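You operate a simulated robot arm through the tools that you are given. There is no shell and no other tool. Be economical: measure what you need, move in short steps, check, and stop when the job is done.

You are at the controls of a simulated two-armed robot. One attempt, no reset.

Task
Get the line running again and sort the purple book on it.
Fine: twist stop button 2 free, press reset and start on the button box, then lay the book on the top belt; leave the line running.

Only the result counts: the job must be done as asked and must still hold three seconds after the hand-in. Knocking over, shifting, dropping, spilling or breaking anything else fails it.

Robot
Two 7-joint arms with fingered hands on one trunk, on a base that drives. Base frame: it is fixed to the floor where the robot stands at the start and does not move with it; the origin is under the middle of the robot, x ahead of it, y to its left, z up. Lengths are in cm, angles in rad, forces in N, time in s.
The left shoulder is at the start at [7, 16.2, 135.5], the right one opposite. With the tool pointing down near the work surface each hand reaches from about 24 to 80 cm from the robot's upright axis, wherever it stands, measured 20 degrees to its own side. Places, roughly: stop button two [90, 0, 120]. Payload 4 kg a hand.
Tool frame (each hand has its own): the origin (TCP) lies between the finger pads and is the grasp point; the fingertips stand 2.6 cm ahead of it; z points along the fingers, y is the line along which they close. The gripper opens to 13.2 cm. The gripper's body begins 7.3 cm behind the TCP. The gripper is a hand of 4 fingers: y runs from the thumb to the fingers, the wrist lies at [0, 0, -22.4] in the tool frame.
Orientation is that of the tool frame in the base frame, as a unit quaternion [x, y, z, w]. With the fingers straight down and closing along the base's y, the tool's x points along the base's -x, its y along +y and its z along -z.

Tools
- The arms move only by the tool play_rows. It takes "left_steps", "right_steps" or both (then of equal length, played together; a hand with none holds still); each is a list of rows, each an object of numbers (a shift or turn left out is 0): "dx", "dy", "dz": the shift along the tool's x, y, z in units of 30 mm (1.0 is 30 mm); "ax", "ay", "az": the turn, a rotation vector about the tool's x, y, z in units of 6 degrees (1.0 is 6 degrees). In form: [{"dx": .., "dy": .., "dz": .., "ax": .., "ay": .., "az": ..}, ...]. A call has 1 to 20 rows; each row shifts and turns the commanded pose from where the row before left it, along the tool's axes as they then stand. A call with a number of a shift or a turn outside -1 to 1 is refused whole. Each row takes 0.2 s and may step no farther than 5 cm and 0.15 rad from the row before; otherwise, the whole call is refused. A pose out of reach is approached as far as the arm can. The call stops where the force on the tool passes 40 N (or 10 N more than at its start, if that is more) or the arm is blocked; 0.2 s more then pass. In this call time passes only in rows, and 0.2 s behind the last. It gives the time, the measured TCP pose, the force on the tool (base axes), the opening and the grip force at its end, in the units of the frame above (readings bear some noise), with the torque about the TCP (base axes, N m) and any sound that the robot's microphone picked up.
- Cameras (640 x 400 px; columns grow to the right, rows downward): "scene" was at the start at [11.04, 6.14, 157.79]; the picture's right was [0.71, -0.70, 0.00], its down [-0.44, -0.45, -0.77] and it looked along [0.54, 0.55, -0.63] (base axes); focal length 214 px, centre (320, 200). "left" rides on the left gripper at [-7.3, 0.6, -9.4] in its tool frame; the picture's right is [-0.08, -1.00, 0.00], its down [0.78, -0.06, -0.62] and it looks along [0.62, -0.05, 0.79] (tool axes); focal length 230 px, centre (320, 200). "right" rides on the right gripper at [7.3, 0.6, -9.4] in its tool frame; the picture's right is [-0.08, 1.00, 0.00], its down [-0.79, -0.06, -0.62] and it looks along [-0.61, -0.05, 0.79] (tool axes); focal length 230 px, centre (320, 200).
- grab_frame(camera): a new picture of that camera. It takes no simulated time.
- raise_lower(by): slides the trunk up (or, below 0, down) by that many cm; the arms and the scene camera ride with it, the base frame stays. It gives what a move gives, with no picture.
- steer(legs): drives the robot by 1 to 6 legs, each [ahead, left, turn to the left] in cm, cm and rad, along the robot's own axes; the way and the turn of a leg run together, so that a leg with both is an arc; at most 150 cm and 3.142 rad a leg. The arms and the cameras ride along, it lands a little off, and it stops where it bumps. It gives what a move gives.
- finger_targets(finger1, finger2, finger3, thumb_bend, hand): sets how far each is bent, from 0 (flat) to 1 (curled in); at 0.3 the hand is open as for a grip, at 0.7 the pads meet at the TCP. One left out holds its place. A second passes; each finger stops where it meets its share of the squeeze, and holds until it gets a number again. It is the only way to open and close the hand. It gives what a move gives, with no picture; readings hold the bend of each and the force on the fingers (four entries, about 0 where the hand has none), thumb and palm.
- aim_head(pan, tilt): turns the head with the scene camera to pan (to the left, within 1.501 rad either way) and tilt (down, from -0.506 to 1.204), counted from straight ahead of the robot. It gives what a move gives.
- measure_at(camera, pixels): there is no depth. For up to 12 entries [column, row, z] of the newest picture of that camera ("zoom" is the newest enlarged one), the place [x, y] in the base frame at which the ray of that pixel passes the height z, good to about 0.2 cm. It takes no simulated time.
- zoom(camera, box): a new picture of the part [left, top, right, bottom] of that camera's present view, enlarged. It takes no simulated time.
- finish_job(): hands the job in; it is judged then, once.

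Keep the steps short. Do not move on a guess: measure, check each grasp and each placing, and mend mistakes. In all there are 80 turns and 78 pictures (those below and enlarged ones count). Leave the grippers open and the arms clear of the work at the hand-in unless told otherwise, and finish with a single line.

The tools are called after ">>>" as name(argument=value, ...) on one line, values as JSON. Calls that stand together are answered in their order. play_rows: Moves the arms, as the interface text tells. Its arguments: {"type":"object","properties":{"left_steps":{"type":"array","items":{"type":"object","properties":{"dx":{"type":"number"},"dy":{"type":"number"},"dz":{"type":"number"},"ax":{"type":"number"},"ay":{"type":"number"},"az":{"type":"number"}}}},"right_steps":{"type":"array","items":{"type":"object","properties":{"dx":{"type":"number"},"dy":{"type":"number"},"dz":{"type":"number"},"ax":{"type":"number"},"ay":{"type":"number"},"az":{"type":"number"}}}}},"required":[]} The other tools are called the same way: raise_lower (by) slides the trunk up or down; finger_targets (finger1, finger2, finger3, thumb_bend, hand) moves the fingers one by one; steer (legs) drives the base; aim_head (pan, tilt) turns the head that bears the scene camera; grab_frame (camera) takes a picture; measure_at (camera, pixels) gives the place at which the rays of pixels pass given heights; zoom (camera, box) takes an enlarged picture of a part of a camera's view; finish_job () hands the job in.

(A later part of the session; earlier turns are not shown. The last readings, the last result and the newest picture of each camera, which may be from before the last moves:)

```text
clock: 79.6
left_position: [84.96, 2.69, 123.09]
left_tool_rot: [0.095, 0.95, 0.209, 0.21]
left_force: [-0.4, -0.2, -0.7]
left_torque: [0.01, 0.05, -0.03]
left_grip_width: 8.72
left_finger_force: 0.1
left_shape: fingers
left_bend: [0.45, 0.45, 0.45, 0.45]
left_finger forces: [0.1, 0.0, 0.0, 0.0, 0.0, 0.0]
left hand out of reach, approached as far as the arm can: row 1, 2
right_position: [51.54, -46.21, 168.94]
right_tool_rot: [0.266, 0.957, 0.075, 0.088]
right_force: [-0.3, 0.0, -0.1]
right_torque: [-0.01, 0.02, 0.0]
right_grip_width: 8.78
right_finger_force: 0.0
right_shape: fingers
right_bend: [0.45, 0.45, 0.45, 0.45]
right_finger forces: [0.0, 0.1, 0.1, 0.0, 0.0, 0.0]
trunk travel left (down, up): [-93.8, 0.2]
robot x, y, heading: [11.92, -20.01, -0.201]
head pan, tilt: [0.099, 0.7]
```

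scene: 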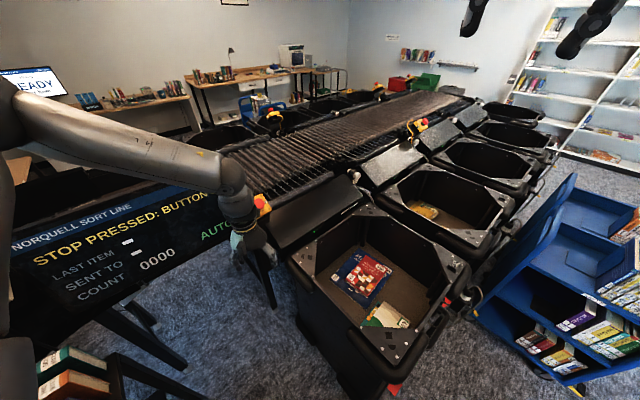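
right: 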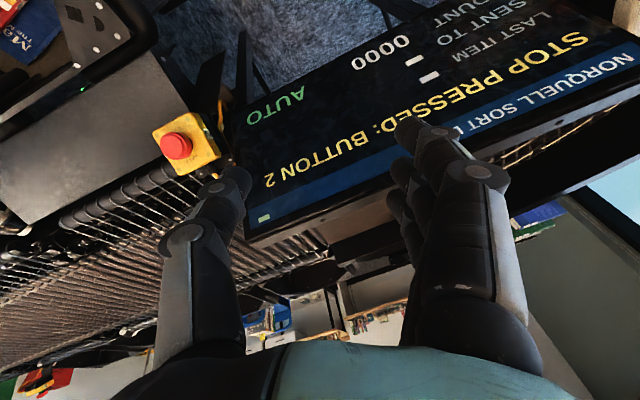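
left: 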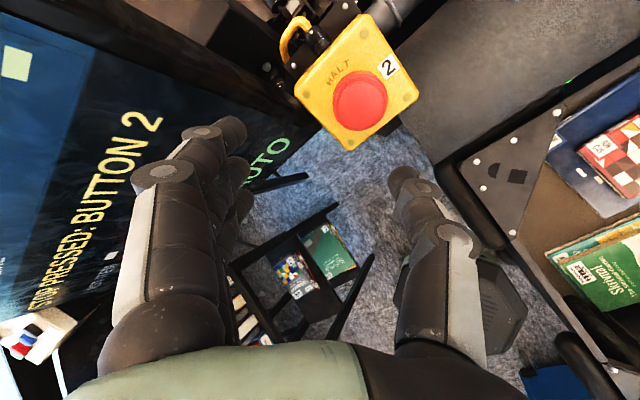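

The remaining sideways error is best made by the base: a turn of -0.045 rad swings the hand 3 cm right.

>>> steer(legs=[[0, 0, -0.045]])

>>> grab_frame(camera="left")

```text
clock: 80.4
left_position: [85.89, -0.52, 123.03]
left_tool_rot: [0.117, 0.948, 0.202, 0.215]
left_force: [-0.1, 0.4, -0.6]
left_torque: [-0.01, 0.03, -0.03]
left_grip_width: 8.71
left_finger_force: 0.1
left_shape: fingers
left_bend: [0.45, 0.45, 0.45, 0.45]
left_finger forces: [0.1, 0.1, 0.0, 0.1, 0.1, 0.0]
right_position: [50.4, -47.58, 168.98]
right_tool_rot: [0.286, 0.951, 0.072, 0.087]
right_force: [1.0, -0.1, -0.6]
right_torque: [0.03, 0.02, 0.02]
right_grip_width: 8.8
right_finger_force: 0.1
right_shape: fingers
right_bend: [0.45, 0.45, 0.45, 0.45]
right_finger forces: [0.1, 0.0, 0.1, 0.0, 0.1, 0.0]
trunk travel left (down, up): [-93.8, 0.2]
robot x, y, heading: [11.73, -19.94, -0.249]
head pan, tilt: [0.099, 0.7]
```

```text
36 pictures are left
```

left: 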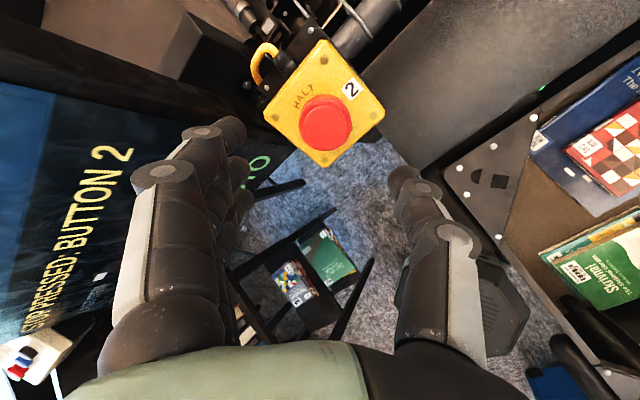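

Measuring the cap in this picture to refine.

>>> zoom(camera="left", box=[256, 40, 400, 170])

>>> measure_at(camera="left", pixels=[[326, 123, 116], [326, 123, 117], [326, 123, 118]])

```text
3.08 times, centred on (328, 105) of left
```

zoom: 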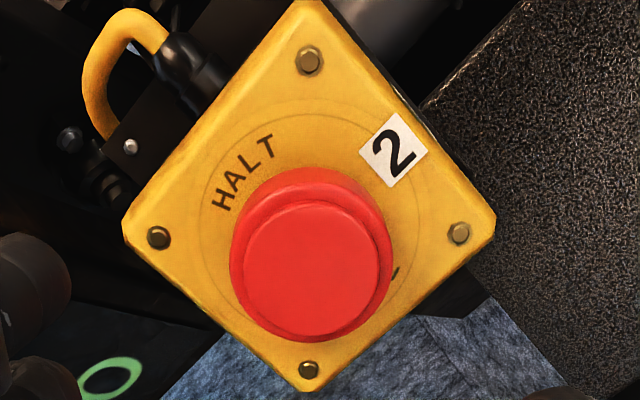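

```text
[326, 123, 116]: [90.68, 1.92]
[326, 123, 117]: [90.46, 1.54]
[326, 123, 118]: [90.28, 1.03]
```

Cap centre ≈ (90.0,1.6,117.0), i.e. 0.8 off in tool x, 7.5 ahead. I advance 7.0 cm along the axis with that correction.

>>> play_rows(left_steps=[{"dx": -0.133, "dz": 0.4}, {"dx": -0.133, "dy": -0.06, "dz": 0.4}, {"dz": 0.5}, {"dz": 0.5}, {"dz": 0.53}])

>>> grab_frame(camera="left")

```text
clock: 81.6
left_position: [87.99, 3.5, 118.7]
left_tool_rot: [0.118, 0.948, 0.202, 0.215]
left_force: [-0.2, 0.6, -0.2]
left_torque: [-0.04, -0.02, -0.01]
left_grip_width: 8.73
left_finger_force: 0.0
left_shape: fingers
left_bend: [0.45, 0.45, 0.45, 0.45]
left_finger forces: [0.0, 0.0, 0.0, 0.0, 0.0, 0.1]
left hand out of reach, approached as far as the arm can: row 1, 2, 3, 4, 5
right_position: [50.35, -47.97, 168.93]
right_tool_rot: [0.286, 0.951, 0.072, 0.089]
right_force: [-0.3, 0.2, -0.7]
right_torque: [0.04, 0.0, 0.01]
right_grip_width: 8.77
right_finger_force: 0.0
right_shape: fingers
right_bend: [0.45, 0.45, 0.45, 0.45]
right_finger forces: [0.1, 0.0, 0.0, 0.0, 0.0, 0.0]
trunk travel left (down, up): [-93.8, 0.2]
robot x, y, heading: [11.44, -19.69, -0.247]
head pan, tilt: [0.099, 0.7]
```

```text
34 pictures are left
```

left: 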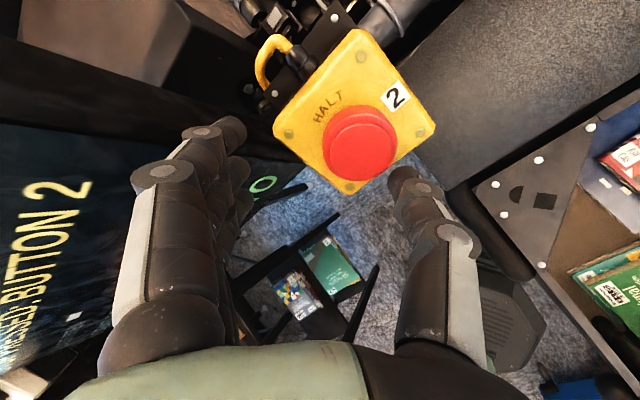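

The hand slid left 2 cm on the way. Since base and trunk position precisely, I back off 4 cm, correct with the base (-0.028 turn, 1.1 ahead), and re-advance.

>>> play_rows(left_steps=[{"dz": -0.5}, {"dz": -0.5}, {"dz": -0.5}])

>>> steer(legs=[[1.1, 0.2, -0.028]])

>>> grab_frame(camera="left")

```text
clock: 82.4
left_position: [85.8, 2.07, 122.4]
left_tool_rot: [0.117, 0.948, 0.202, 0.215]
left_force: [-0.4, 0.3, 0.5]
left_torque: [0.02, -0.02, -0.06]
left_grip_width: 8.71
left_finger_force: 0.0
left_shape: fingers
left_bend: [0.45, 0.45, 0.45, 0.45]
left_finger forces: [0.0, 0.0, 0.0, 0.1, 0.1, 0.0]
right_position: [50.39, -47.9, 168.95]
right_tool_rot: [0.287, 0.951, 0.073, 0.088]
right_force: [0.7, -0.3, 0.2]
right_torque: [0.02, -0.02, 0.03]
right_grip_width: 8.79
right_finger_force: 0.2
right_shape: fingers
right_bend: [0.45, 0.45, 0.45, 0.45]
right_finger forces: [0.1, 0.0, 0.0, 0.0, 0.1, 0.1]
trunk travel left (down, up): [-93.8, 0.2]
robot x, y, heading: [11.61, -19.96, -0.243]
head pan, tilt: [0.099, 0.7]
```

```text
clock: 83.2
left_position: [87.33, -0.11, 122.43]
left_tool_rot: [0.13, 0.946, 0.2, 0.218]
left_force: [-0.3, -0.1, -0.5]
left_torque: [-0.02, -0.02, -0.02]
left_grip_width: 8.71
left_finger_force: 0.1
left_shape: fingers
left_bend: [0.45, 0.45, 0.45, 0.45]
left_finger forces: [0.1, 0.1, 0.0, 0.0, 0.1, 0.0]
right_position: [50.4, -48.93, 169.2]
right_tool_rot: [0.301, 0.947, 0.071, 0.091]
right_force: [-0.7, 0.0, 0.3]
right_torque: [0.01, -0.01, -0.01]
right_grip_width: 8.79
right_finger_force: 0.1
right_shape: fingers
right_bend: [0.45, 0.45, 0.45, 0.45]
right_finger forces: [0.0, 0.0, 0.1, 0.1, 0.0, 0.0]
trunk travel left (down, up): [-93.8, 0.2]
robot x, y, heading: [12.72, -19.78, -0.276]
head pan, tilt: [0.099, 0.7]
```

```text
33 pictures are left
```

left: 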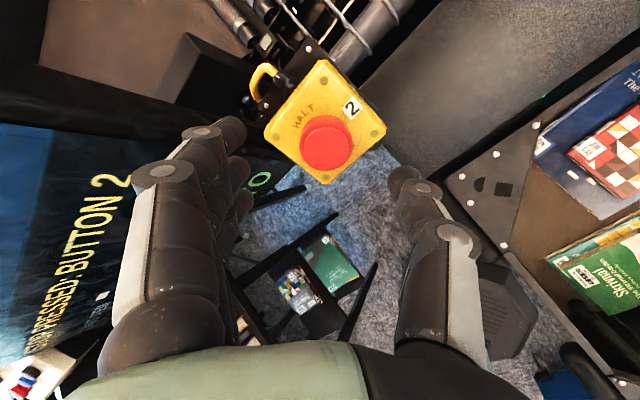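

Now well aligned: offset only 0.2/-0.4 cm sideways and 6.3 ahead. Advance 4.3 cm along the axis with the arm (that range proved free).

>>> play_rows(left_steps=[{"dy": -0.1, "dz": 0.45}, {"dz": 0.45}, {"dz": 0.5}, {"dz": 0.3}, {"dz": 0.25}])

>>> grab_frame(camera="left")

```text
clock: 84.4
left_position: [89.83, 1.75, 117.78]
left_tool_rot: [0.132, 0.947, 0.198, 0.218]
left_force: [-0.2, 0.4, 0.0]
left_torque: [0.03, 0.03, -0.01]
left_grip_width: 8.71
left_finger_force: 0.1
left_shape: fingers
left_bend: [0.45, 0.45, 0.45, 0.45]
left_finger forces: [0.0, 0.0, 0.1, 0.0, 0.0, 0.0]
left hand out of reach, approached as far as the arm can: row 4, 5
right_position: [50.65, -48.97, 168.89]
right_tool_rot: [0.3, 0.947, 0.071, 0.09]
right_force: [0.6, 0.1, -0.3]
right_torque: [-0.01, 0.01, -0.02]
right_grip_width: 8.76
right_finger_force: 0.0
right_shape: fingers
right_bend: [0.45, 0.45, 0.45, 0.45]
right_finger forces: [0.1, 0.0, 0.1, 0.0, 0.0, 0.0]
trunk travel left (down, up): [-93.8, 0.2]
robot x, y, heading: [13.03, -20.28, -0.268]
head pan, tilt: [0.099, 0.7]
```

```text
32 pictures are left
```

left: 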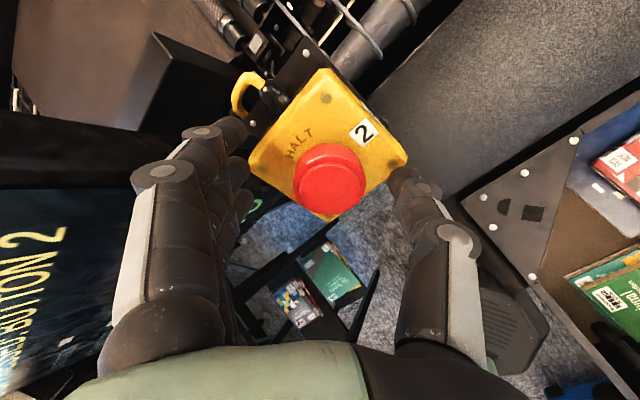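

Cap sits 0.7 cm beyond the TCP, centred within 0.5. Closing the fingers on it.

>>> finger_targets(hand="left", finger1=0.68, finger2=0.68, finger3=0.68, thumb_bend=0.68)

>>> grab_frame(camera="left")

```text
clock: 85.4
left_position: [90.0, 1.68, 117.82]
left_tool_rot: [0.132, 0.946, 0.199, 0.218]
left_force: [-3.2, -6.5, -7.5]
left_torque: [-0.05, 0.12, -0.02]
left_grip_width: 3.32
left_finger_force: 10.9
left_shape: fingers
left_bend: [0.68, 0.62, 0.67, 0.61]
left_finger forces: [0.1, 5.0, 1.5, 0.0, 14.8, 0.0]
right_position: [50.71, -49.22, 168.83]
right_tool_rot: [0.3, 0.947, 0.072, 0.09]
right_force: [-0.8, -0.1, 0.3]
right_torque: [-0.01, -0.02, -0.01]
right_grip_width: 8.8
right_finger_force: 0.0
right_shape: fingers
right_bend: [0.45, 0.45, 0.45, 0.45]
right_finger forces: [0.0, 0.1, 0.1, 0.0, 0.0, 0.1]
trunk travel left (down, up): [-93.8, 0.2]
robot x, y, heading: [12.69, -19.99, -0.273]
head pan, tilt: [0.099, 0.7]
```

```text
31 pictures are left
```

left: 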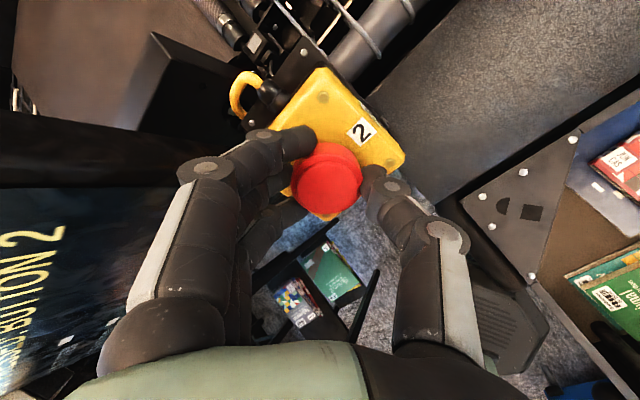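

The cap is held between thumb and fingers. Twisting clockwise (as seen from the front): +48°.

>>> play_rows(left_steps=[{"az": 1}, {"az": 1}, {"az": 1}, {"az": 1}, {"az": 1}, {"az": 1}, {"az": 1}, {"az": 1}])

>>> grab_frame(camera="left")

>>> grab_frame(camera="scene")

```text
clock: 87.2
left_position: [86.03, 2.39, 117.45]
left_tool_rot: [0.5, 0.813, 0.272, 0.121]
left_force: [21.8, -2.6, 5.3]
left_torque: [0.06, -0.28, -0.17]
left_grip_width: 5.07
left_finger_force: 8.7
left_shape: fingers
left_bend: [0.47, 0.68, 0.68, 0.68]
left_finger forces: [18.1, 0.0, 0.0, 0.0, 0.0, 0.1]
left hand out of reach, approached as far as the arm can: row 7, 8
right_position: [51.14, -48.7, 169.09]
right_tool_rot: [0.299, 0.947, 0.071, 0.089]
right_force: [-0.4, -0.3, 0.7]
right_torque: [-0.06, -0.03, 0.02]
right_grip_width: 8.79
right_finger_force: 0.0
right_shape: fingers
right_bend: [0.45, 0.45, 0.45, 0.45]
right_finger forces: [0.1, 0.0, 0.1, 0.0, 0.0, 0.1]
trunk travel left (down, up): [-93.8, 0.2]
robot x, y, heading: [12.94, -19.86, -0.269]
head pan, tilt: [0.099, 0.7]
```

```text
30 pictures are left
```

left: 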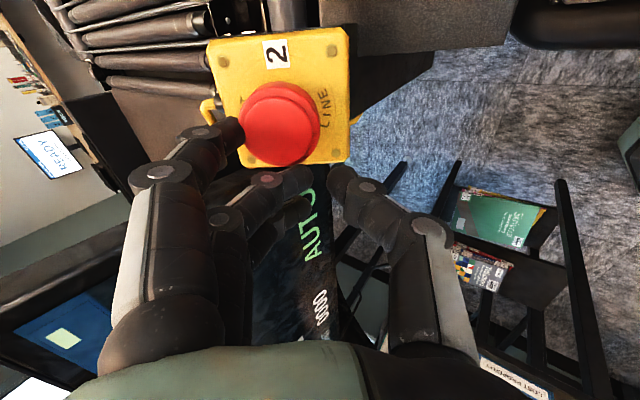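

```text
29 pictures are left
```

scene: 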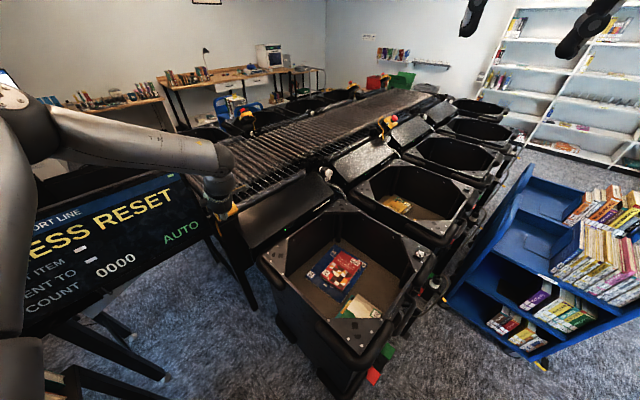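

The screen now says "PRESS RESET" — button 2 is free. Opening finger 1 gently (it hooks the cap), then retreating along the tool axis.

>>> finger_targets(hand="left", finger1=0.3, finger2=0.4, finger3=0.4, thumb_bend=0.4)

>>> play_rows(left_steps=[{"dz": -0.7}, {"dz": -0.7}, {"dz": -0.7}, {"dz": -0.7}, {"dz": -0.7}])

>>> grab_frame(camera="left")

```text
clock: 88.2
left_position: [85.51, 1.96, 117.67]
left_tool_rot: [0.502, 0.812, 0.272, 0.12]
left_force: [0.0, -0.5, -0.3]
left_torque: [0.04, -0.01, 0.0]
left_grip_width: 11.96
left_finger_force: 0.1
left_shape: fingers
left_bend: [0.3, 0.4, 0.4, 0.4]
left_finger forces: [0.1, 0.1, 0.0, 0.0, 0.0, 0.0]
right_position: [50.64, -49.14, 168.89]
right_tool_rot: [0.3, 0.947, 0.071, 0.09]
right_force: [-0.7, -0.3, 0.0]
right_torque: [-0.02, 0.02, 0.03]
right_grip_width: 8.79
right_finger_force: 0.1
right_shape: fingers
right_bend: [0.45, 0.45, 0.45, 0.45]
right_finger forces: [0.0, 0.0, 0.0, 0.0, 0.0, 0.0]
trunk travel left (down, up): [-93.8, 0.2]
robot x, y, heading: [12.66, -20.22, -0.272]
head pan, tilt: [0.099, 0.7]
```

```text
clock: 89.4
left_position: [80.6, -1.22, 126.44]
left_tool_rot: [0.503, 0.812, 0.272, 0.117]
left_force: [0.1, -0.4, -0.2]
left_torque: [-0.01, 0.0, 0.02]
left_grip_width: 11.95
left_finger_force: 0.1
left_shape: fingers
left_bend: [0.3, 0.4, 0.4, 0.4]
left_finger forces: [0.0, 0.1, 0.0, 0.0, 0.0, 0.0]
right_position: [50.44, -49.1, 168.94]
right_tool_rot: [0.301, 0.947, 0.071, 0.09]
right_force: [0.3, 1.0, 0.1]
right_torque: [0.02, -0.03, -0.02]
right_grip_width: 8.79
right_finger_force: 0.0
right_shape: fingers
right_bend: [0.45, 0.45, 0.45, 0.45]
right_finger forces: [0.1, 0.0, 0.0, 0.0, 0.0, 0.0]
trunk travel left (down, up): [-93.8, 0.2]
robot x, y, heading: [12.73, -20.36, -0.271]
head pan, tilt: [0.099, 0.7]
```

```text
28 pictures are left
```

left: 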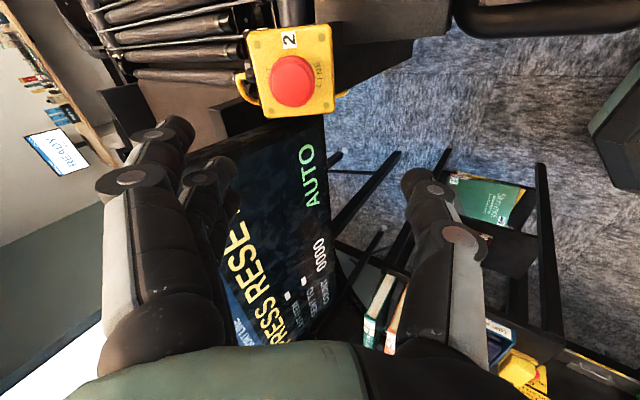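

Released and clear. Now I untwist the hand upright while retracting, then drive back toward the cart with a left turn, and look.

>>> play_rows(left_steps=[{"dx": 0.414, "dy": -0.8, "dz": -0.05}, {"dx": 0.414, "dy": -0.8, "dz": -0.05}, {"dx": 0.414, "dy": -0.8, "dz": -0.05}, {"dx": 0.414, "dy": -0.8, "dz": -0.05}, {"dx": 0.414, "dy": -0.8, "dz": -0.05}, {"dx": 0.414, "dy": -0.8, "dz": -0.05}, {"dx": 0.414, "dy": -0.8, "dz": -0.05}, {"dx": 0.414, "dy": -0.8, "dz": -0.05}, {"dx": 0.414, "dy": -0.8, "dz": -0.05}, {"ax": 0.81, "ay": -0.12}, {"ax": 0.81, "ay": -0.12}, {"ax": 0.81, "ay": -0.12}, {"ax": 0.81, "ay": -0.12}, {"ax": 0.81, "ay": -0.12}, {"ax": 0.81, "ay": -0.12}, {"ax": 0.81, "ay": -0.12}])

>>> steer(legs=[[-3.1, 7.4, 0.0], [0, 0, 0.9]])

>>> aim_head(pan=0.3, tilt=0.65)

>>> grab_frame(camera="scene")

>>> grab_frame(camera="left")

```text
clock: 92.8
left_position: [60.02, 0.76, 115.68]
left_tool_rot: [0.527, 0.85, -0.001, 0.0]
left_force: [0.5, -0.1, -0.4]
left_torque: [-0.01, 0.01, 0.0]
left_grip_width: 11.96
left_finger_force: 0.0
left_shape: fingers
left_bend: [0.3, 0.4, 0.4, 0.4]
left_finger forces: [0.0, 0.0, 0.0, 0.1, 0.0, 0.0]
left hand out of reach, approached as far as the arm can: row 9
right_position: [50.66, -49.06, 168.96]
right_tool_rot: [0.301, 0.947, 0.071, 0.089]
right_force: [0.2, 0.1, 0.4]
right_torque: [0.02, 0.0, -0.03]
right_grip_width: 8.76
right_finger_force: 0.0
right_shape: fingers
right_bend: [0.45, 0.45, 0.45, 0.45]
right_finger forces: [0.1, 0.1, 0.1, 0.0, 0.0, 0.0]
trunk travel left (down, up): [-93.8, 0.2]
robot x, y, heading: [12.85, -19.9, -0.272]
head pan, tilt: [0.099, 0.7]
```

```text
clock: 96.2
left_position: [25.19, 37.71, 115.69]
left_tool_rot: [0.106, 0.994, 0.0, 0.0]
left_force: [-0.3, 0.6, 0.5]
left_torque: [0.01, -0.01, 0.02]
left_grip_width: 11.97
left_finger_force: 0.0
left_shape: fingers
left_bend: [0.3, 0.4, 0.4, 0.4]
left_finger forces: [0.0, 0.1, 0.1, 0.0, 0.0, 0.0]
right_position: [58.06, -0.62, 168.85]
right_tool_rot: [-0.142, 0.983, 0.104, 0.049]
right_force: [0.1, -0.6, -0.6]
right_torque: [-0.01, 0.03, 0.01]
right_grip_width: 8.81
right_finger_force: 0.1
right_shape: fingers
right_bend: [0.45, 0.45, 0.45, 0.45]
right_finger forces: [0.1, 0.0, 0.0, 0.0, 0.1, 0.0]
trunk travel left (down, up): [-93.8, 0.2]
robot x, y, heading: [11.8, -12.29, 0.627]
head pan, tilt: [0.099, 0.7]
```

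```text
clock: 96.9
left_position: [25.13, 37.85, 115.71]
left_tool_rot: [0.107, 0.994, 0.0, 0.0]
left_force: [0.4, -0.7, 0.5]
left_torque: [0.0, -0.01, 0.01]
left_grip_width: 11.95
left_finger_force: 0.0
left_shape: fingers
left_bend: [0.3, 0.4, 0.4, 0.4]
left_finger forces: [0.1, 0.1, 0.0, 0.0, 0.0, 0.0]
right_position: [58.06, -0.55, 169.0]
right_tool_rot: [-0.142, 0.983, 0.104, 0.05]
right_force: [0.7, -0.5, 0.5]
right_torque: [-0.01, 0.02, 0.01]
right_grip_width: 8.78
right_finger_force: 0.0
right_shape: fingers
right_bend: [0.45, 0.45, 0.45, 0.45]
right_finger forces: [0.0, 0.0, 0.0, 0.0, 0.0, 0.0]
trunk travel left (down, up): [-93.8, 0.2]
robot x, y, heading: [12.0, -12.1, 0.623]
head pan, tilt: [0.3, 0.649]
```

```text
27 pictures are left
```

scene: 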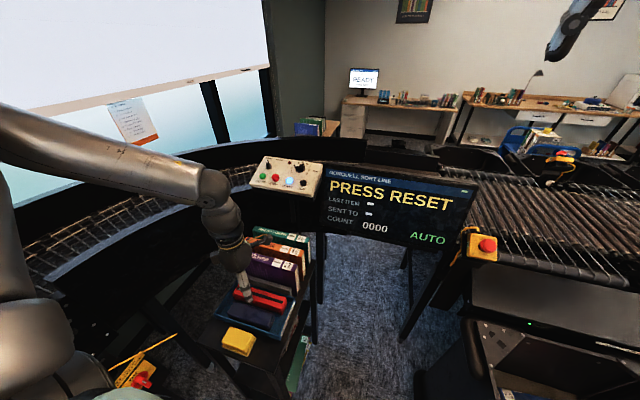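

```text
26 pictures are left
```

left: 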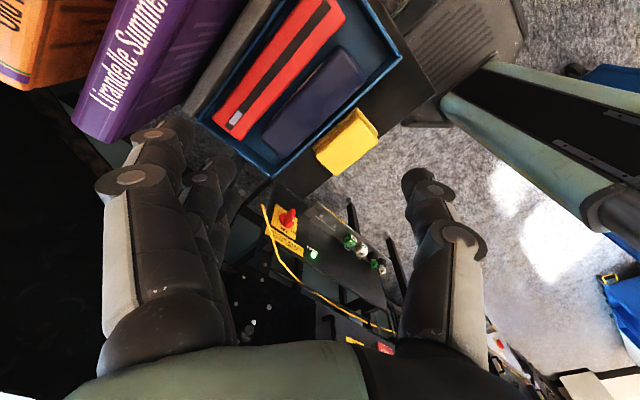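

The blue RESET lamp at (290,182) is lit. Enlarging the box and measuring rays for buttons and the purple book.

>>> zoom(camera="scene", box=[225, 145, 335, 305])

>>> measure_at(camera="scene", pixels=[[290, 182, 108], [290, 182, 112], [290, 182, 116], [262, 177, 112], [276, 178, 112], [304, 185, 112], [268, 160, 112], [319, 165, 112], [250, 184, 112], [313, 197, 112]])

>>> measure_at(camera="left", pixels=[[72, 115, 95], [108, 140, 95], [250, 0, 95], [180, 0, 95], [72, 115, 92], [108, 140, 92], [200, 118, 85], [270, 170, 85]])

```text
2.50 times, centred on (280, 225) of scene
```

zoom: 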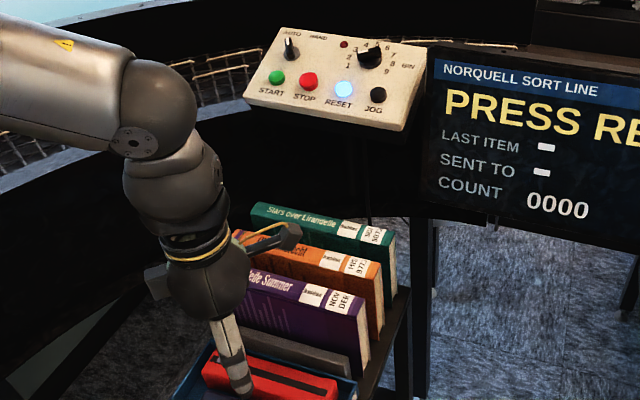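

```text
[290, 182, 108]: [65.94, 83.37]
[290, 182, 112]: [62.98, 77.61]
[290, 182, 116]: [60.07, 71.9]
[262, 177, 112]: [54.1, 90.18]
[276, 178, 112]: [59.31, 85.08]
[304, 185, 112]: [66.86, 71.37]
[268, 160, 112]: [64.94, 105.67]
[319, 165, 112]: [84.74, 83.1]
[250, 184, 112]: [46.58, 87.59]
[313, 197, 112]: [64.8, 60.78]
```

```text
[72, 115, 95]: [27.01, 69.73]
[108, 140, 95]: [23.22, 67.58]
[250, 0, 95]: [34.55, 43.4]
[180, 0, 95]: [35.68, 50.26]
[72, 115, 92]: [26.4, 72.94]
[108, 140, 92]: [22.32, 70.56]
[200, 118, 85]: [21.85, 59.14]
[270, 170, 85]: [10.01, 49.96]
```

Triangulating with the first picture: RESET ≈ (55.6, 63, 122), START ≈ (48.3, 73.7, 122). I shift the base nearer, form a pinch with thumb and finger 2, bring the left hand before the box and tilt it 45° towards it.

>>> steer(legs=[[6.7, -0.9, -0.12]])

>>> finger_targets(hand="left", finger1=1.0, finger2=0.69, finger3=1.0, thumb_bend=0.69)

>>> play_rows(left_steps=[{"dx": -0.325, "dy": 0.89, "dz": 0.15}, {"dx": -0.325, "dy": 0.89, "dz": 0.15}, {"dx": -0.325, "dy": 0.89, "dz": 0.15}, {"dx": -0.325, "dy": 0.89, "dz": 0.15}, {"dx": -0.325, "dy": 0.89, "dz": 0.1}, {"ax": -0.605, "ay": -0.44}, {"ax": -0.605, "ay": -0.44}, {"ax": -0.605, "ay": -0.44}, {"ax": -0.605, "ay": -0.44}, {"ax": -0.605, "ay": -0.44}, {"ax": -0.605, "ay": -0.44}, {"ax": -0.605, "ay": -0.44}, {"ax": -0.605, "ay": -0.44}, {"ax": -0.605, "ay": -0.44}, {"ax": -0.605, "ay": -0.44}])

>>> grab_frame(camera="left")

>>> grab_frame(camera="scene")

```text
clock: 97.9
left_position: [35.68, 38.45, 116.06]
left_tool_rot: [0.165, 0.986, 0.002, 0.005]
left_force: [-1.0, 0.6, 0.1]
left_torque: [0.02, -0.09, 0.02]
left_grip_width: 11.96
left_finger_force: 0.1
left_shape: fingers
left_bend: [0.3, 0.4, 0.4, 0.4]
left_finger forces: [0.1, 0.0, 0.0, 0.0, 0.0, 0.0]
right_position: [63.37, -3.72, 169.49]
right_tool_rot: [-0.084, 0.989, 0.101, 0.063]
right_force: [-3.0, 0.6, 0.5]
right_torque: [-0.01, -0.11, 0.0]
right_grip_width: 8.78
right_finger_force: 0.0
right_shape: fingers
right_bend: [0.45, 0.45, 0.45, 0.45]
right_finger forces: [0.0, 0.0, 0.0, 0.0, 0.0, 0.0]
trunk travel left (down, up): [-93.8, 0.2]
robot x, y, heading: [18.17, -9.65, 0.51]
head pan, tilt: [0.3, 0.649]
```

```text
clock: 98.9
left_position: [37.1, 38.61, 115.56]
left_tool_rot: [0.164, 0.986, -0.002, -0.002]
left_force: [0.0, 0.4, -0.5]
left_torque: [0.01, 0.0, 0.0]
left_grip_width: 3.94
left_finger_force: 0.0
left_shape: fingers
left_bend: [1.0, 0.69, 1.0, 0.69]
left_finger forces: [0.1, 0.0, 0.0, 0.1, 0.0, 0.0]
right_position: [65.54, -3.21, 168.89]
right_tool_rot: [-0.083, 0.99, 0.101, 0.054]
right_force: [0.6, 0.2, -0.6]
right_torque: [-0.04, -0.01, 0.02]
right_grip_width: 8.76
right_finger_force: 0.0
right_shape: fingers
right_bend: [0.45, 0.45, 0.45, 0.45]
right_finger forces: [0.0, 0.0, 0.0, 0.1, 0.0, 0.0]
trunk travel left (down, up): [-93.8, 0.2]
robot x, y, heading: [17.93, -9.33, 0.507]
head pan, tilt: [0.3, 0.649]
```

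```text
clock: 102.1
left_position: [47.91, 49.68, 116.18]
left_tool_rot: [0.147, 0.914, 0.269, 0.267]
left_force: [0.0, -0.7, -0.2]
left_torque: [0.01, 0.0, -0.03]
left_grip_width: 3.93
left_finger_force: 0.1
left_shape: fingers
left_bend: [1.0, 0.69, 1.0, 0.69]
left_finger forces: [0.0, 0.0, 0.0, 0.0, 0.0, 0.0]
left hand out of reach, approached as far as the arm can: row 14, 15
right_position: [64.98, -3.2, 169.03]
right_tool_rot: [-0.084, 0.99, 0.101, 0.057]
right_force: [0.4, -0.1, 0.7]
right_torque: [0.02, 0.01, -0.04]
right_grip_width: 8.8
right_finger_force: 0.2
right_shape: fingers
right_bend: [0.45, 0.45, 0.45, 0.45]
right_finger forces: [0.1, 0.1, 0.1, 0.0, 0.0, 0.0]
trunk travel left (down, up): [-93.8, 0.2]
robot x, y, heading: [18.02, -9.31, 0.508]
head pan, tilt: [0.3, 0.649]
```

```text
24 pictures are left
```

left: 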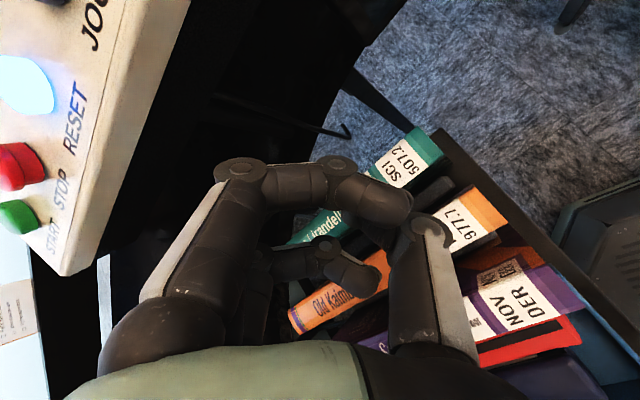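

```text
23 pictures are left
```

scene: 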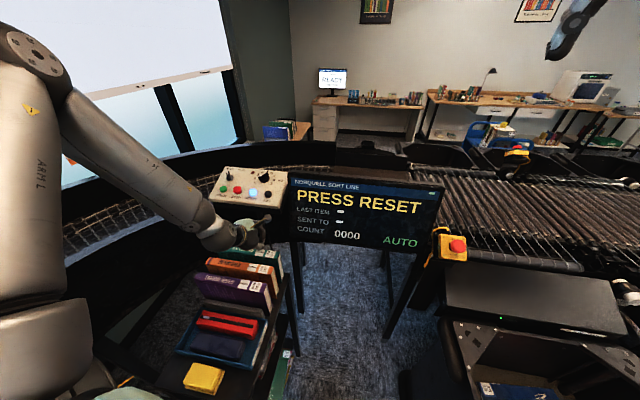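

Buttons in the left view: RESET (27,85), STOP (15,166), START (17,216). Intersecting with the scene view.

>>> measure_at(camera="left", pixels=[[25, 85, 118], [25, 85, 122], [25, 85, 126], [12, 166, 118], [12, 166, 122], [14, 217, 118], [14, 217, 122], [70, 270, 116], [70, 270, 120], [165, 60, 118]])

>>> zoom(camera="scene", box=[205, 155, 295, 255])

>>> measure_at(camera="scene", pixels=[[253, 192, 118], [253, 192, 122], [253, 192, 126], [237, 189, 122], [228, 187, 122], [267, 195, 122], [262, 215, 118], [265, 232, 118]])

```text
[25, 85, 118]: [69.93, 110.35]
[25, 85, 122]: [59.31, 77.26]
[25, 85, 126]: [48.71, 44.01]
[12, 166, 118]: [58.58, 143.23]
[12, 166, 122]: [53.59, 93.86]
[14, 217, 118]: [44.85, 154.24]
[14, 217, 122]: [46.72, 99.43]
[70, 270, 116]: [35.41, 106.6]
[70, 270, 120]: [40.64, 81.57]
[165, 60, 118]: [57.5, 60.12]
```

```text
4.00 times, centred on (250, 205) of scene
```

zoom: 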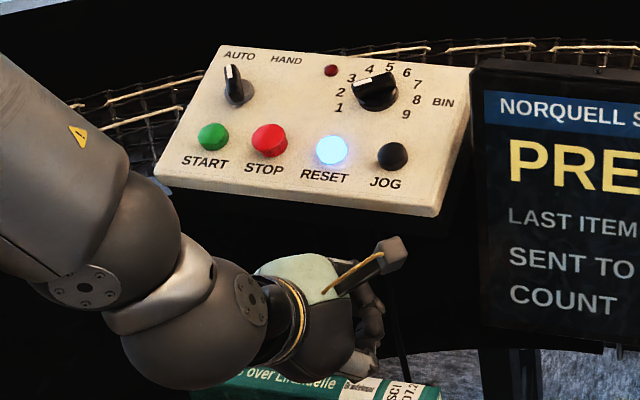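

```text
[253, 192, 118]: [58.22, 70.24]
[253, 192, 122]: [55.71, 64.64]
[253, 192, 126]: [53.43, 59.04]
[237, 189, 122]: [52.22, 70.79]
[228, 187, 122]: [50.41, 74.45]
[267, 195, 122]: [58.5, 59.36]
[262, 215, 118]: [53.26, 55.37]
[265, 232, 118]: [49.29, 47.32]
```

RESET solves to (54.6, 62.1, 123.8), START to about (47.5, 73.3, 124). I'll press with finger 2 alone (tip at tool (0,4.4,2.6) at bend 0.45). First up, then over to 3 cm short of RESET.

>>> finger_targets(hand="left", finger1=1.0, finger2=0.45, finger3=1.0, thumb_bend=0.69)

>>> play_rows(left_steps=[{"dx": -0.19, "dy": 0.28, "dz": -0.775}, {"dx": -0.19, "dy": 0.28, "dz": -0.775}, {"dx": -0.19, "dy": 0.28, "dz": -0.775}, {"dx": -0.19, "dy": 0.28, "dz": -0.775}, {"dx": -0.1, "dy": 0.62, "dz": 0.6}, {"dx": -0.1, "dy": 0.62, "dz": 0.6}, {"dx": -0.1, "dy": 0.62, "dz": 0.6}, {"dx": -0.1, "dy": 0.62, "dz": 0.6}])

>>> grab_frame(camera="left")

>>> zoom(camera="scene", box=[190, 145, 310, 235])

```text
clock: 103.1
left_position: [47.93, 49.61, 116.0]
left_tool_rot: [0.146, 0.914, 0.268, 0.268]
left_force: [0.8, -0.4, -0.4]
left_torque: [0.04, -0.03, -0.03]
left_grip_width: 3.93
left_finger_force: 0.1
left_shape: fingers
left_bend: [1.0, 0.45, 1.0, 0.69]
left_finger forces: [0.0, 0.0, 0.0, 0.0, 0.0, 0.1]
right_position: [65.16, -3.32, 169.04]
right_tool_rot: [-0.083, 0.99, 0.102, 0.056]
right_force: [-0.1, 0.0, -1.0]
right_torque: [-0.01, -0.01, 0.02]
right_grip_width: 8.81
right_finger_force: 0.1
right_shape: fingers
right_bend: [0.45, 0.45, 0.45, 0.45]
right_finger forces: [0.1, 0.0, 0.0, 0.0, 0.0, 0.0]
trunk travel left (down, up): [-93.8, 0.2]
robot x, y, heading: [18.07, -9.15, 0.507]
head pan, tilt: [0.3, 0.649]
```

```text
clock: 104.9
left_position: [50.98, 56.15, 125.12]
left_tool_rot: [0.152, 0.912, 0.267, 0.271]
left_force: [0.7, 0.0, -0.1]
left_torque: [0.0, 0.02, 0.01]
left_grip_width: 3.94
left_finger_force: 0.0
left_shape: fingers
left_bend: [1.0, 0.45, 1.0, 0.69]
left_finger forces: [0.0, 0.0, 0.0, 0.1, 0.0, 0.1]
right_position: [65.0, -3.18, 169.05]
right_tool_rot: [-0.083, 0.99, 0.099, 0.056]
right_force: [0.2, 0.2, 0.1]
right_torque: [0.0, 0.0, 0.0]
right_grip_width: 8.81
right_finger_force: 0.1
right_shape: fingers
right_bend: [0.45, 0.45, 0.45, 0.45]
right_finger forces: [0.0, 0.1, 0.0, 0.0, 0.0, 0.0]
trunk travel left (down, up): [-93.8, 0.2]
robot x, y, heading: [17.57, -9.24, 0.507]
head pan, tilt: [0.3, 0.649]
```

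```text
21 pictures are left
```

left: 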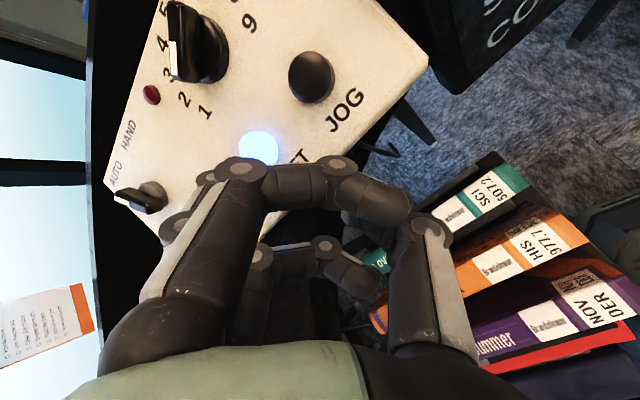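

```text
4.44 times, centred on (250, 190) of scene
```

zoom: 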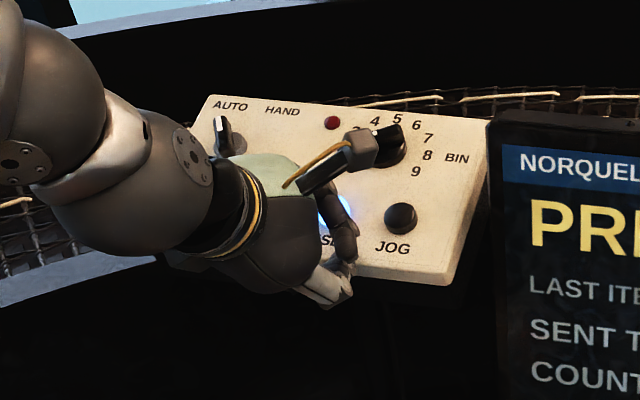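

The hand is exactly placed: RESET predicted at tool (0,4.5,5.4), matching the picture. Press 3.9 cm along the tool axis, then retract and look at the screen.

>>> play_rows(left_steps=[{"dz": 0.5}, {"dz": 0.3}, {"dz": 0.15}, {"dz": 0.15}, {"dz": 0.15}, {"dz": 0.1}])

>>> play_rows(left_steps=[{"dz": -0.4}, {"dz": -0.5}, {"dz": -0.5}])

>>> zoom(camera="scene", box=[190, 135, 450, 265])

```text
clock: 106.3
left_position: [52.25, 57.01, 122.7]
left_tool_rot: [0.153, 0.911, 0.268, 0.272]
left_force: [-24.6, -20.0, 21.1]
left_torque: [0.83, -0.28, 0.08]
left_grip_width: 3.87
left_finger_force: 17.6
left_shape: fingers
left_bend: [1.0, 0.46, 1.0, 0.71]
left_finger forces: [0.1, 19.2, 0.0, 0.0, 16.2, 0.0]
right_position: [64.28, -4.19, 169.33]
right_tool_rot: [-0.085, 0.989, 0.104, 0.059]
right_force: [-0.4, 0.2, 0.7]
right_torque: [0.05, 0.02, -0.01]
right_grip_width: 8.79
right_finger_force: 0.0
right_shape: fingers
right_bend: [0.45, 0.45, 0.45, 0.45]
right_finger forces: [0.0, 0.1, 0.1, 0.0, 0.0, 0.0]
trunk travel left (down, up): [-93.8, 0.2]
robot x, y, heading: [17.85, -9.6, 0.513]
head pan, tilt: [0.3, 0.649]
heard: click
stopped in row 6 (left hand): the force on the tool passed its limit at 45 N (the readings are from after the stop); the commanded pose is now the measured one
```

```text
clock: 107.1
left_position: [50.53, 55.69, 125.3]
left_tool_rot: [0.152, 0.912, 0.268, 0.271]
left_force: [-0.2, -0.9, 0.2]
left_torque: [0.03, 0.0, 0.0]
left_grip_width: 3.96
left_finger_force: 0.0
left_shape: fingers
left_bend: [1.0, 0.45, 1.0, 0.69]
left_finger forces: [0.0, 0.0, 0.0, 0.0, 0.0, 0.1]
right_position: [64.74, -3.72, 169.15]
right_tool_rot: [-0.083, 0.99, 0.103, 0.058]
right_force: [-0.7, -0.9, -0.7]
right_torque: [0.0, -0.04, -0.04]
right_grip_width: 8.78
right_finger_force: 0.0
right_shape: fingers
right_bend: [0.45, 0.45, 0.45, 0.45]
right_finger forces: [0.0, 0.0, 0.1, 0.1, 0.0, 0.1]
trunk travel left (down, up): [-93.8, 0.2]
robot x, y, heading: [17.88, -9.39, 0.513]
head pan, tilt: [0.3, 0.649]
```

```text
2.46 times, centred on (320, 200) of scene
```

zoom: 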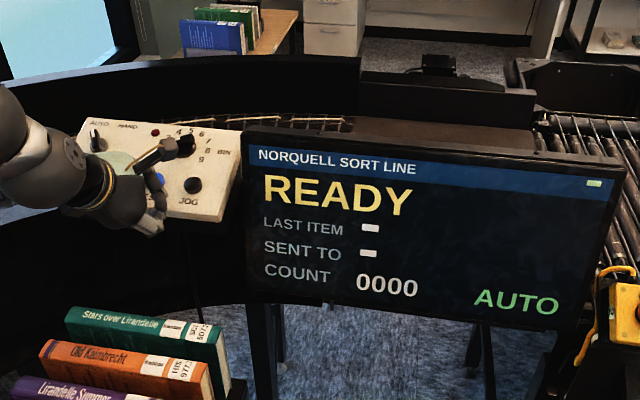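

"READY" with a click heard. Now move to START: retract a bit more, go across past STOP at safe height, and check.

>>> play_rows(left_steps=[{"dz": -0.6}, {"dx": 0.68, "dy": 0.567, "dz": 0.06}, {"dx": 0.68, "dy": 0.567, "dz": 0.06}, {"dx": 0.68, "dy": 0.567, "dz": 0.06}, {"dx": 0.68, "dy": 0.567, "dz": 0.06}, {"dx": 0.68, "dy": 0.567, "dz": 0.06}])

>>> grab_frame(camera="left")

```text
clock: 108.5
left_position: [50.21, 60.81, 130.48]
left_tool_rot: [0.136, 0.916, 0.264, 0.268]
left_force: [-0.5, 0.7, 0.3]
left_torque: [-0.01, -0.03, -0.02]
left_grip_width: 3.95
left_finger_force: 0.1
left_shape: fingers
left_bend: [1.0, 0.45, 1.0, 0.69]
left_finger forces: [0.1, 0.0, 0.0, 0.0, 0.0, 0.0]
left hand out of reach, approached as far as the arm can: row 2, 3, 4, 5, 6
right_position: [64.95, -3.3, 169.04]
right_tool_rot: [-0.083, 0.99, 0.101, 0.058]
right_force: [-0.6, -1.0, 0.7]
right_torque: [0.03, 0.0, -0.01]
right_grip_width: 8.8
right_finger_force: 0.0
right_shape: fingers
right_bend: [0.45, 0.45, 0.45, 0.45]
right_finger forces: [0.0, 0.0, 0.0, 0.0, 0.1, 0.1]
trunk travel left (down, up): [-93.8, 0.2]
robot x, y, heading: [17.61, -9.3, 0.507]
head pan, tilt: [0.3, 0.649]
```

```text
18 pictures are left
```

left: 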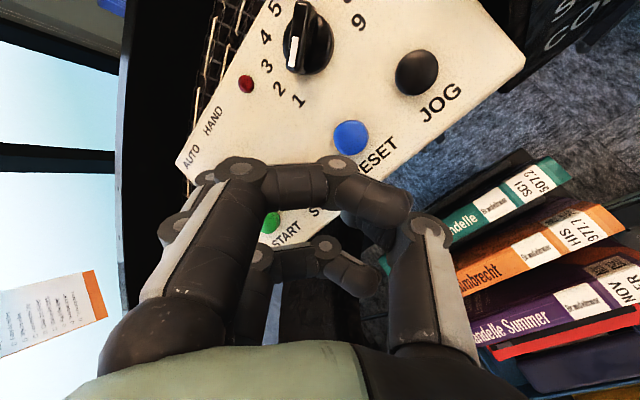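

The arm can't go farther left at this posture, so I turn the base +0.105 rad, then approach START partway and check.

>>> steer(legs=[[0, 0, 0.105]])

>>> play_rows(left_steps=[{"dx": 0.17, "dz": 0.5}, {"dx": 0.17, "dz": 0.5}, {"dx": 0.17, "dz": 0.5}])

>>> grab_frame(camera="left")

```text
clock: 109.4
left_position: [43.06, 63.42, 130.38]
left_tool_rot: [0.09, 0.922, 0.279, 0.253]
left_force: [0.6, 0.5, 0.1]
left_torque: [0.01, 0.03, 0.06]
left_grip_width: 3.95
left_finger_force: 0.0
left_shape: fingers
left_bend: [1.0, 0.45, 1.0, 0.69]
left_finger forces: [0.0, 0.0, 0.0, 0.1, 0.1, 0.1]
right_position: [64.49, 1.26, 168.91]
right_tool_rot: [-0.134, 0.984, 0.105, 0.05]
right_force: [1.0, 0.3, -0.2]
right_torque: [-0.02, 0.0, 0.01]
right_grip_width: 8.77
right_finger_force: 0.0
right_shape: fingers
right_bend: [0.45, 0.45, 0.45, 0.45]
right_finger forces: [0.0, 0.0, 0.0, 0.0, 0.0, 0.0]
trunk travel left (down, up): [-93.8, 0.2]
robot x, y, heading: [18.1, -9.64, 0.611]
head pan, tilt: [0.3, 0.649]
```

```text
clock: 110.2
left_position: [44.02, 66.31, 126.43]
left_tool_rot: [0.089, 0.922, 0.278, 0.254]
left_force: [-0.3, 0.6, -0.1]
left_torque: [0.01, -0.01, 0.03]
left_grip_width: 3.94
left_finger_force: 0.1
left_shape: fingers
left_bend: [1.0, 0.45, 1.0, 0.69]
left_finger forces: [0.0, 0.0, 0.0, 0.0, 0.0, 0.0]
right_position: [64.31, 1.45, 168.98]
right_tool_rot: [-0.135, 0.984, 0.104, 0.051]
right_force: [-0.4, 0.8, -0.4]
right_torque: [-0.03, -0.02, -0.01]
right_grip_width: 8.79
right_finger_force: 0.0
right_shape: fingers
right_bend: [0.45, 0.45, 0.45, 0.45]
right_finger forces: [0.0, 0.1, 0.1, 0.1, 0.0, 0.0]
trunk travel left (down, up): [-93.8, 0.2]
robot x, y, heading: [17.8, -9.73, 0.613]
head pan, tilt: [0.3, 0.649]
```

```text
17 pictures are left
```

left: 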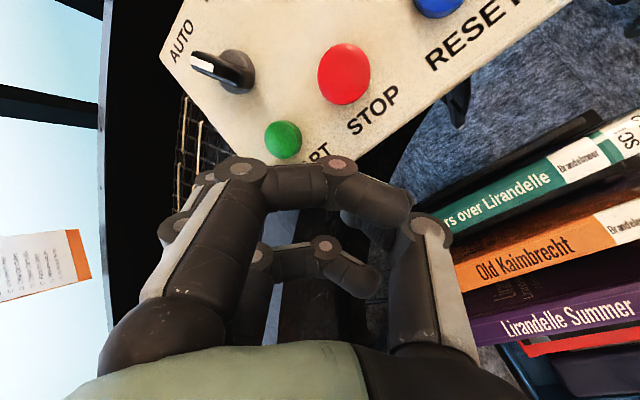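

START appears at (284,137) instead of the expected (259,140), so it is 1.9 cm toward tool -y. Correct that, press, retract, and read the screen.

>>> play_rows(left_steps=[{"dy": -0.31, "dz": 0.2}, {"dy": -0.31, "dz": 0.2}, {"dz": 0.4}, {"dz": 0.3}, {"dz": 0.15}, {"dz": 0.15}, {"dz": 0.15}, {"dz": 0.15}, {"dz": 0.1}])

>>> play_rows(left_steps=[{"dz": -0.4}, {"dz": -0.6}, {"dz": -0.6}, {"dz": -0.6}])

>>> grab_frame(camera="scene")

```text
clock: 111.9
left_position: [45.44, 66.09, 122.73]
left_tool_rot: [0.088, 0.921, 0.281, 0.254]
left_force: [-22.2, -22.7, 20.6]
left_torque: [0.94, -0.1, 0.14]
left_grip_width: 3.89
left_finger_force: 17.9
left_shape: fingers
left_bend: [1.0, 0.47, 1.0, 0.7]
left_finger forces: [0.0, 20.9, 0.1, 0.1, 15.0, 0.1]
right_position: [63.23, 0.54, 169.28]
right_tool_rot: [-0.135, 0.984, 0.107, 0.054]
right_force: [-0.3, 0.1, -0.3]
right_torque: [-0.03, -0.02, -0.01]
right_grip_width: 8.8
right_finger_force: 0.0
right_shape: fingers
right_bend: [0.45, 0.45, 0.45, 0.45]
right_finger forces: [0.0, 0.1, 0.0, 0.0, 0.0, 0.1]
trunk travel left (down, up): [-93.8, 0.2]
robot x, y, heading: [17.68, -9.26, 0.612]
head pan, tilt: [0.3, 0.649]
heard: click
stopped in row 8 (left hand): the force on the tool passed its limit at 43 N (the readings are from after the stop); the commanded pose is now the measured one
```

```text
clock: 112.9
left_position: [42.66, 63.79, 126.91]
left_tool_rot: [0.087, 0.922, 0.278, 0.254]
left_force: [-0.1, 0.1, -0.8]
left_torque: [0.01, 0.01, 0.0]
left_grip_width: 3.92
left_finger_force: 0.1
left_shape: fingers
left_bend: [1.0, 0.45, 1.0, 0.69]
left_finger forces: [0.0, 0.0, 0.0, 0.1, 0.0, 0.1]
right_position: [64.0, 1.45, 169.12]
right_tool_rot: [-0.134, 0.984, 0.104, 0.052]
right_force: [-0.1, 0.6, 0.4]
right_torque: [0.0, -0.01, -0.02]
right_grip_width: 8.77
right_finger_force: 0.1
right_shape: fingers
right_bend: [0.45, 0.45, 0.45, 0.45]
right_finger forces: [0.0, 0.2, 0.0, 0.0, 0.1, 0.1]
trunk travel left (down, up): [-93.8, 0.2]
robot x, y, heading: [17.82, -9.14, 0.613]
head pan, tilt: [0.3, 0.649]
```

```text
16 pictures are left
```

scene: 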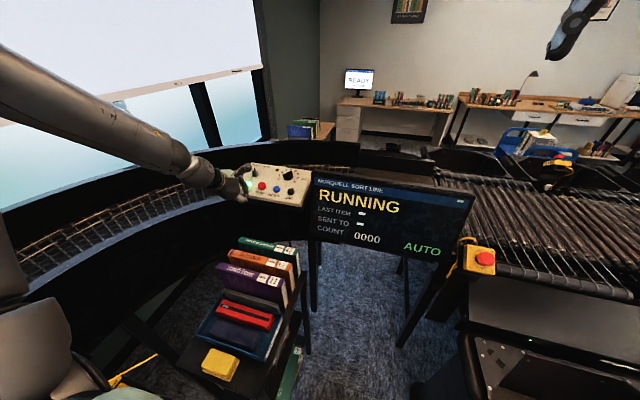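

"RUNNING". Now the book: I take an enlargement of the books, then pull the left hand back over them, upright, with part of the roll needed to close across the purple book.

>>> zoom(camera="scene", box=[190, 225, 322, 330])

>>> play_rows(left_steps=[{"dx": 0.83, "dy": -0.66, "dz": 0.01}, {"dx": 0.83, "dy": -0.66, "dz": 0.01}, {"dx": 0.83, "dy": -0.66, "dz": 0.01}, {"dx": 0.83, "dy": -0.66, "dz": 0.01}, {"dx": 0.83, "dy": -0.66, "dz": 0.01}, {"dx": 0.83, "dy": -0.66, "dz": 0.01}, {"ax": 0.656, "ay": 0.492}, {"ax": 0.656, "ay": 0.492}, {"ax": 0.656, "ay": 0.492}, {"ax": 0.656, "ay": 0.492}, {"ax": 0.656, "ay": 0.492}, {"ax": 0.656, "ay": 0.492}, {"ax": 0.656, "ay": 0.492}, {"ax": 0.656, "ay": 0.492}, {"ax": 0.656, "ay": 0.492}, {"az": 1}, {"az": 1}, {"az": 1}, {"az": 1}, {"az": 1}])

>>> finger_targets(hand="left", finger1=0.3, finger2=0.3, finger3=0.3, thumb_bend=0.3)

>>> grab_frame(camera="left")

```text
3.81 times, centred on (256, 278) of scene
```

zoom: 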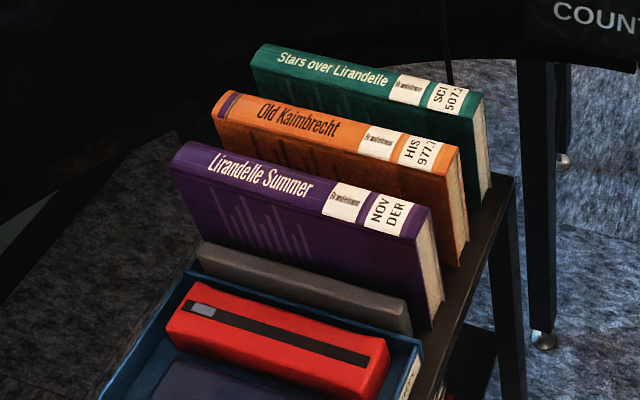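

```text
clock: 117.1
left_position: [38.21, 39.7, 119.91]
left_tool_rot: [0.251, 0.968, 0.012, 0.004]
left_force: [0.1, -0.6, 0.0]
left_torque: [-0.06, 0.02, -0.01]
left_grip_width: 3.95
left_finger_force: 0.1
left_shape: fingers
left_bend: [1.0, 0.45, 1.0, 0.69]
left_finger forces: [0.1, 0.0, 0.0, 0.1, 0.1, 0.0]
left hand out of reach, approached as far as the arm can: row 1, 2, 3, 4, 5, 6, 13, 14, 15, 16, 17, 18, 19, 20
right_position: [64.0, 1.42, 169.12]
right_tool_rot: [-0.135, 0.984, 0.104, 0.051]
right_force: [-0.3, 0.1, 0.2]
right_torque: [0.0, -0.03, 0.01]
right_grip_width: 8.78
right_finger_force: 0.1
right_shape: fingers
right_bend: [0.45, 0.45, 0.45, 0.45]
right_finger forces: [0.2, 0.0, 0.0, 0.0, 0.0, 0.0]
trunk travel left (down, up): [-93.8, 0.2]
robot x, y, heading: [17.85, -9.05, 0.611]
head pan, tilt: [0.3, 0.649]
```

```text
clock: 118.1
left_position: [38.38, 39.9, 119.86]
left_tool_rot: [0.252, 0.968, 0.011, 0.002]
left_force: [1.5, 0.3, 0.6]
left_torque: [0.01, -0.01, 0.01]
left_grip_width: 13.58
left_finger_force: 0.2
left_shape: fingers
left_bend: [0.3, 0.3, 0.3, 0.3]
left_finger forces: [0.1, 0.0, 0.1, 0.0, 0.1, 0.0]
right_position: [64.1, 1.57, 169.08]
right_tool_rot: [-0.135, 0.984, 0.103, 0.052]
right_force: [-0.2, 0.2, 1.0]
right_torque: [-0.01, 0.03, 0.03]
right_grip_width: 8.75
right_finger_force: 0.1
right_shape: fingers
right_bend: [0.45, 0.45, 0.45, 0.45]
right_finger forces: [0.0, 0.1, 0.0, 0.0, 0.0, 0.0]
trunk travel left (down, up): [-93.8, 0.2]
robot x, y, heading: [17.78, -9.14, 0.612]
head pan, tilt: [0.3, 0.649]
```

```text
14 pictures are left
```

left: 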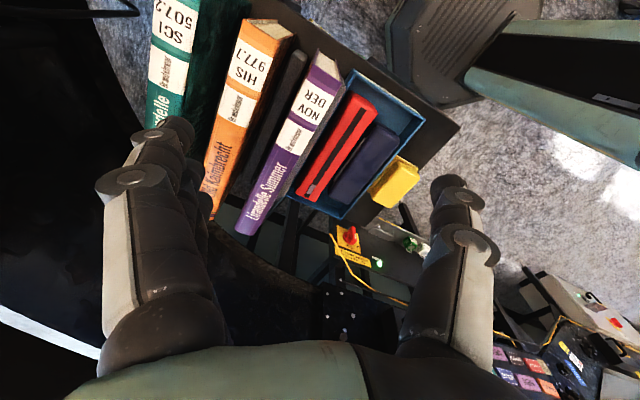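

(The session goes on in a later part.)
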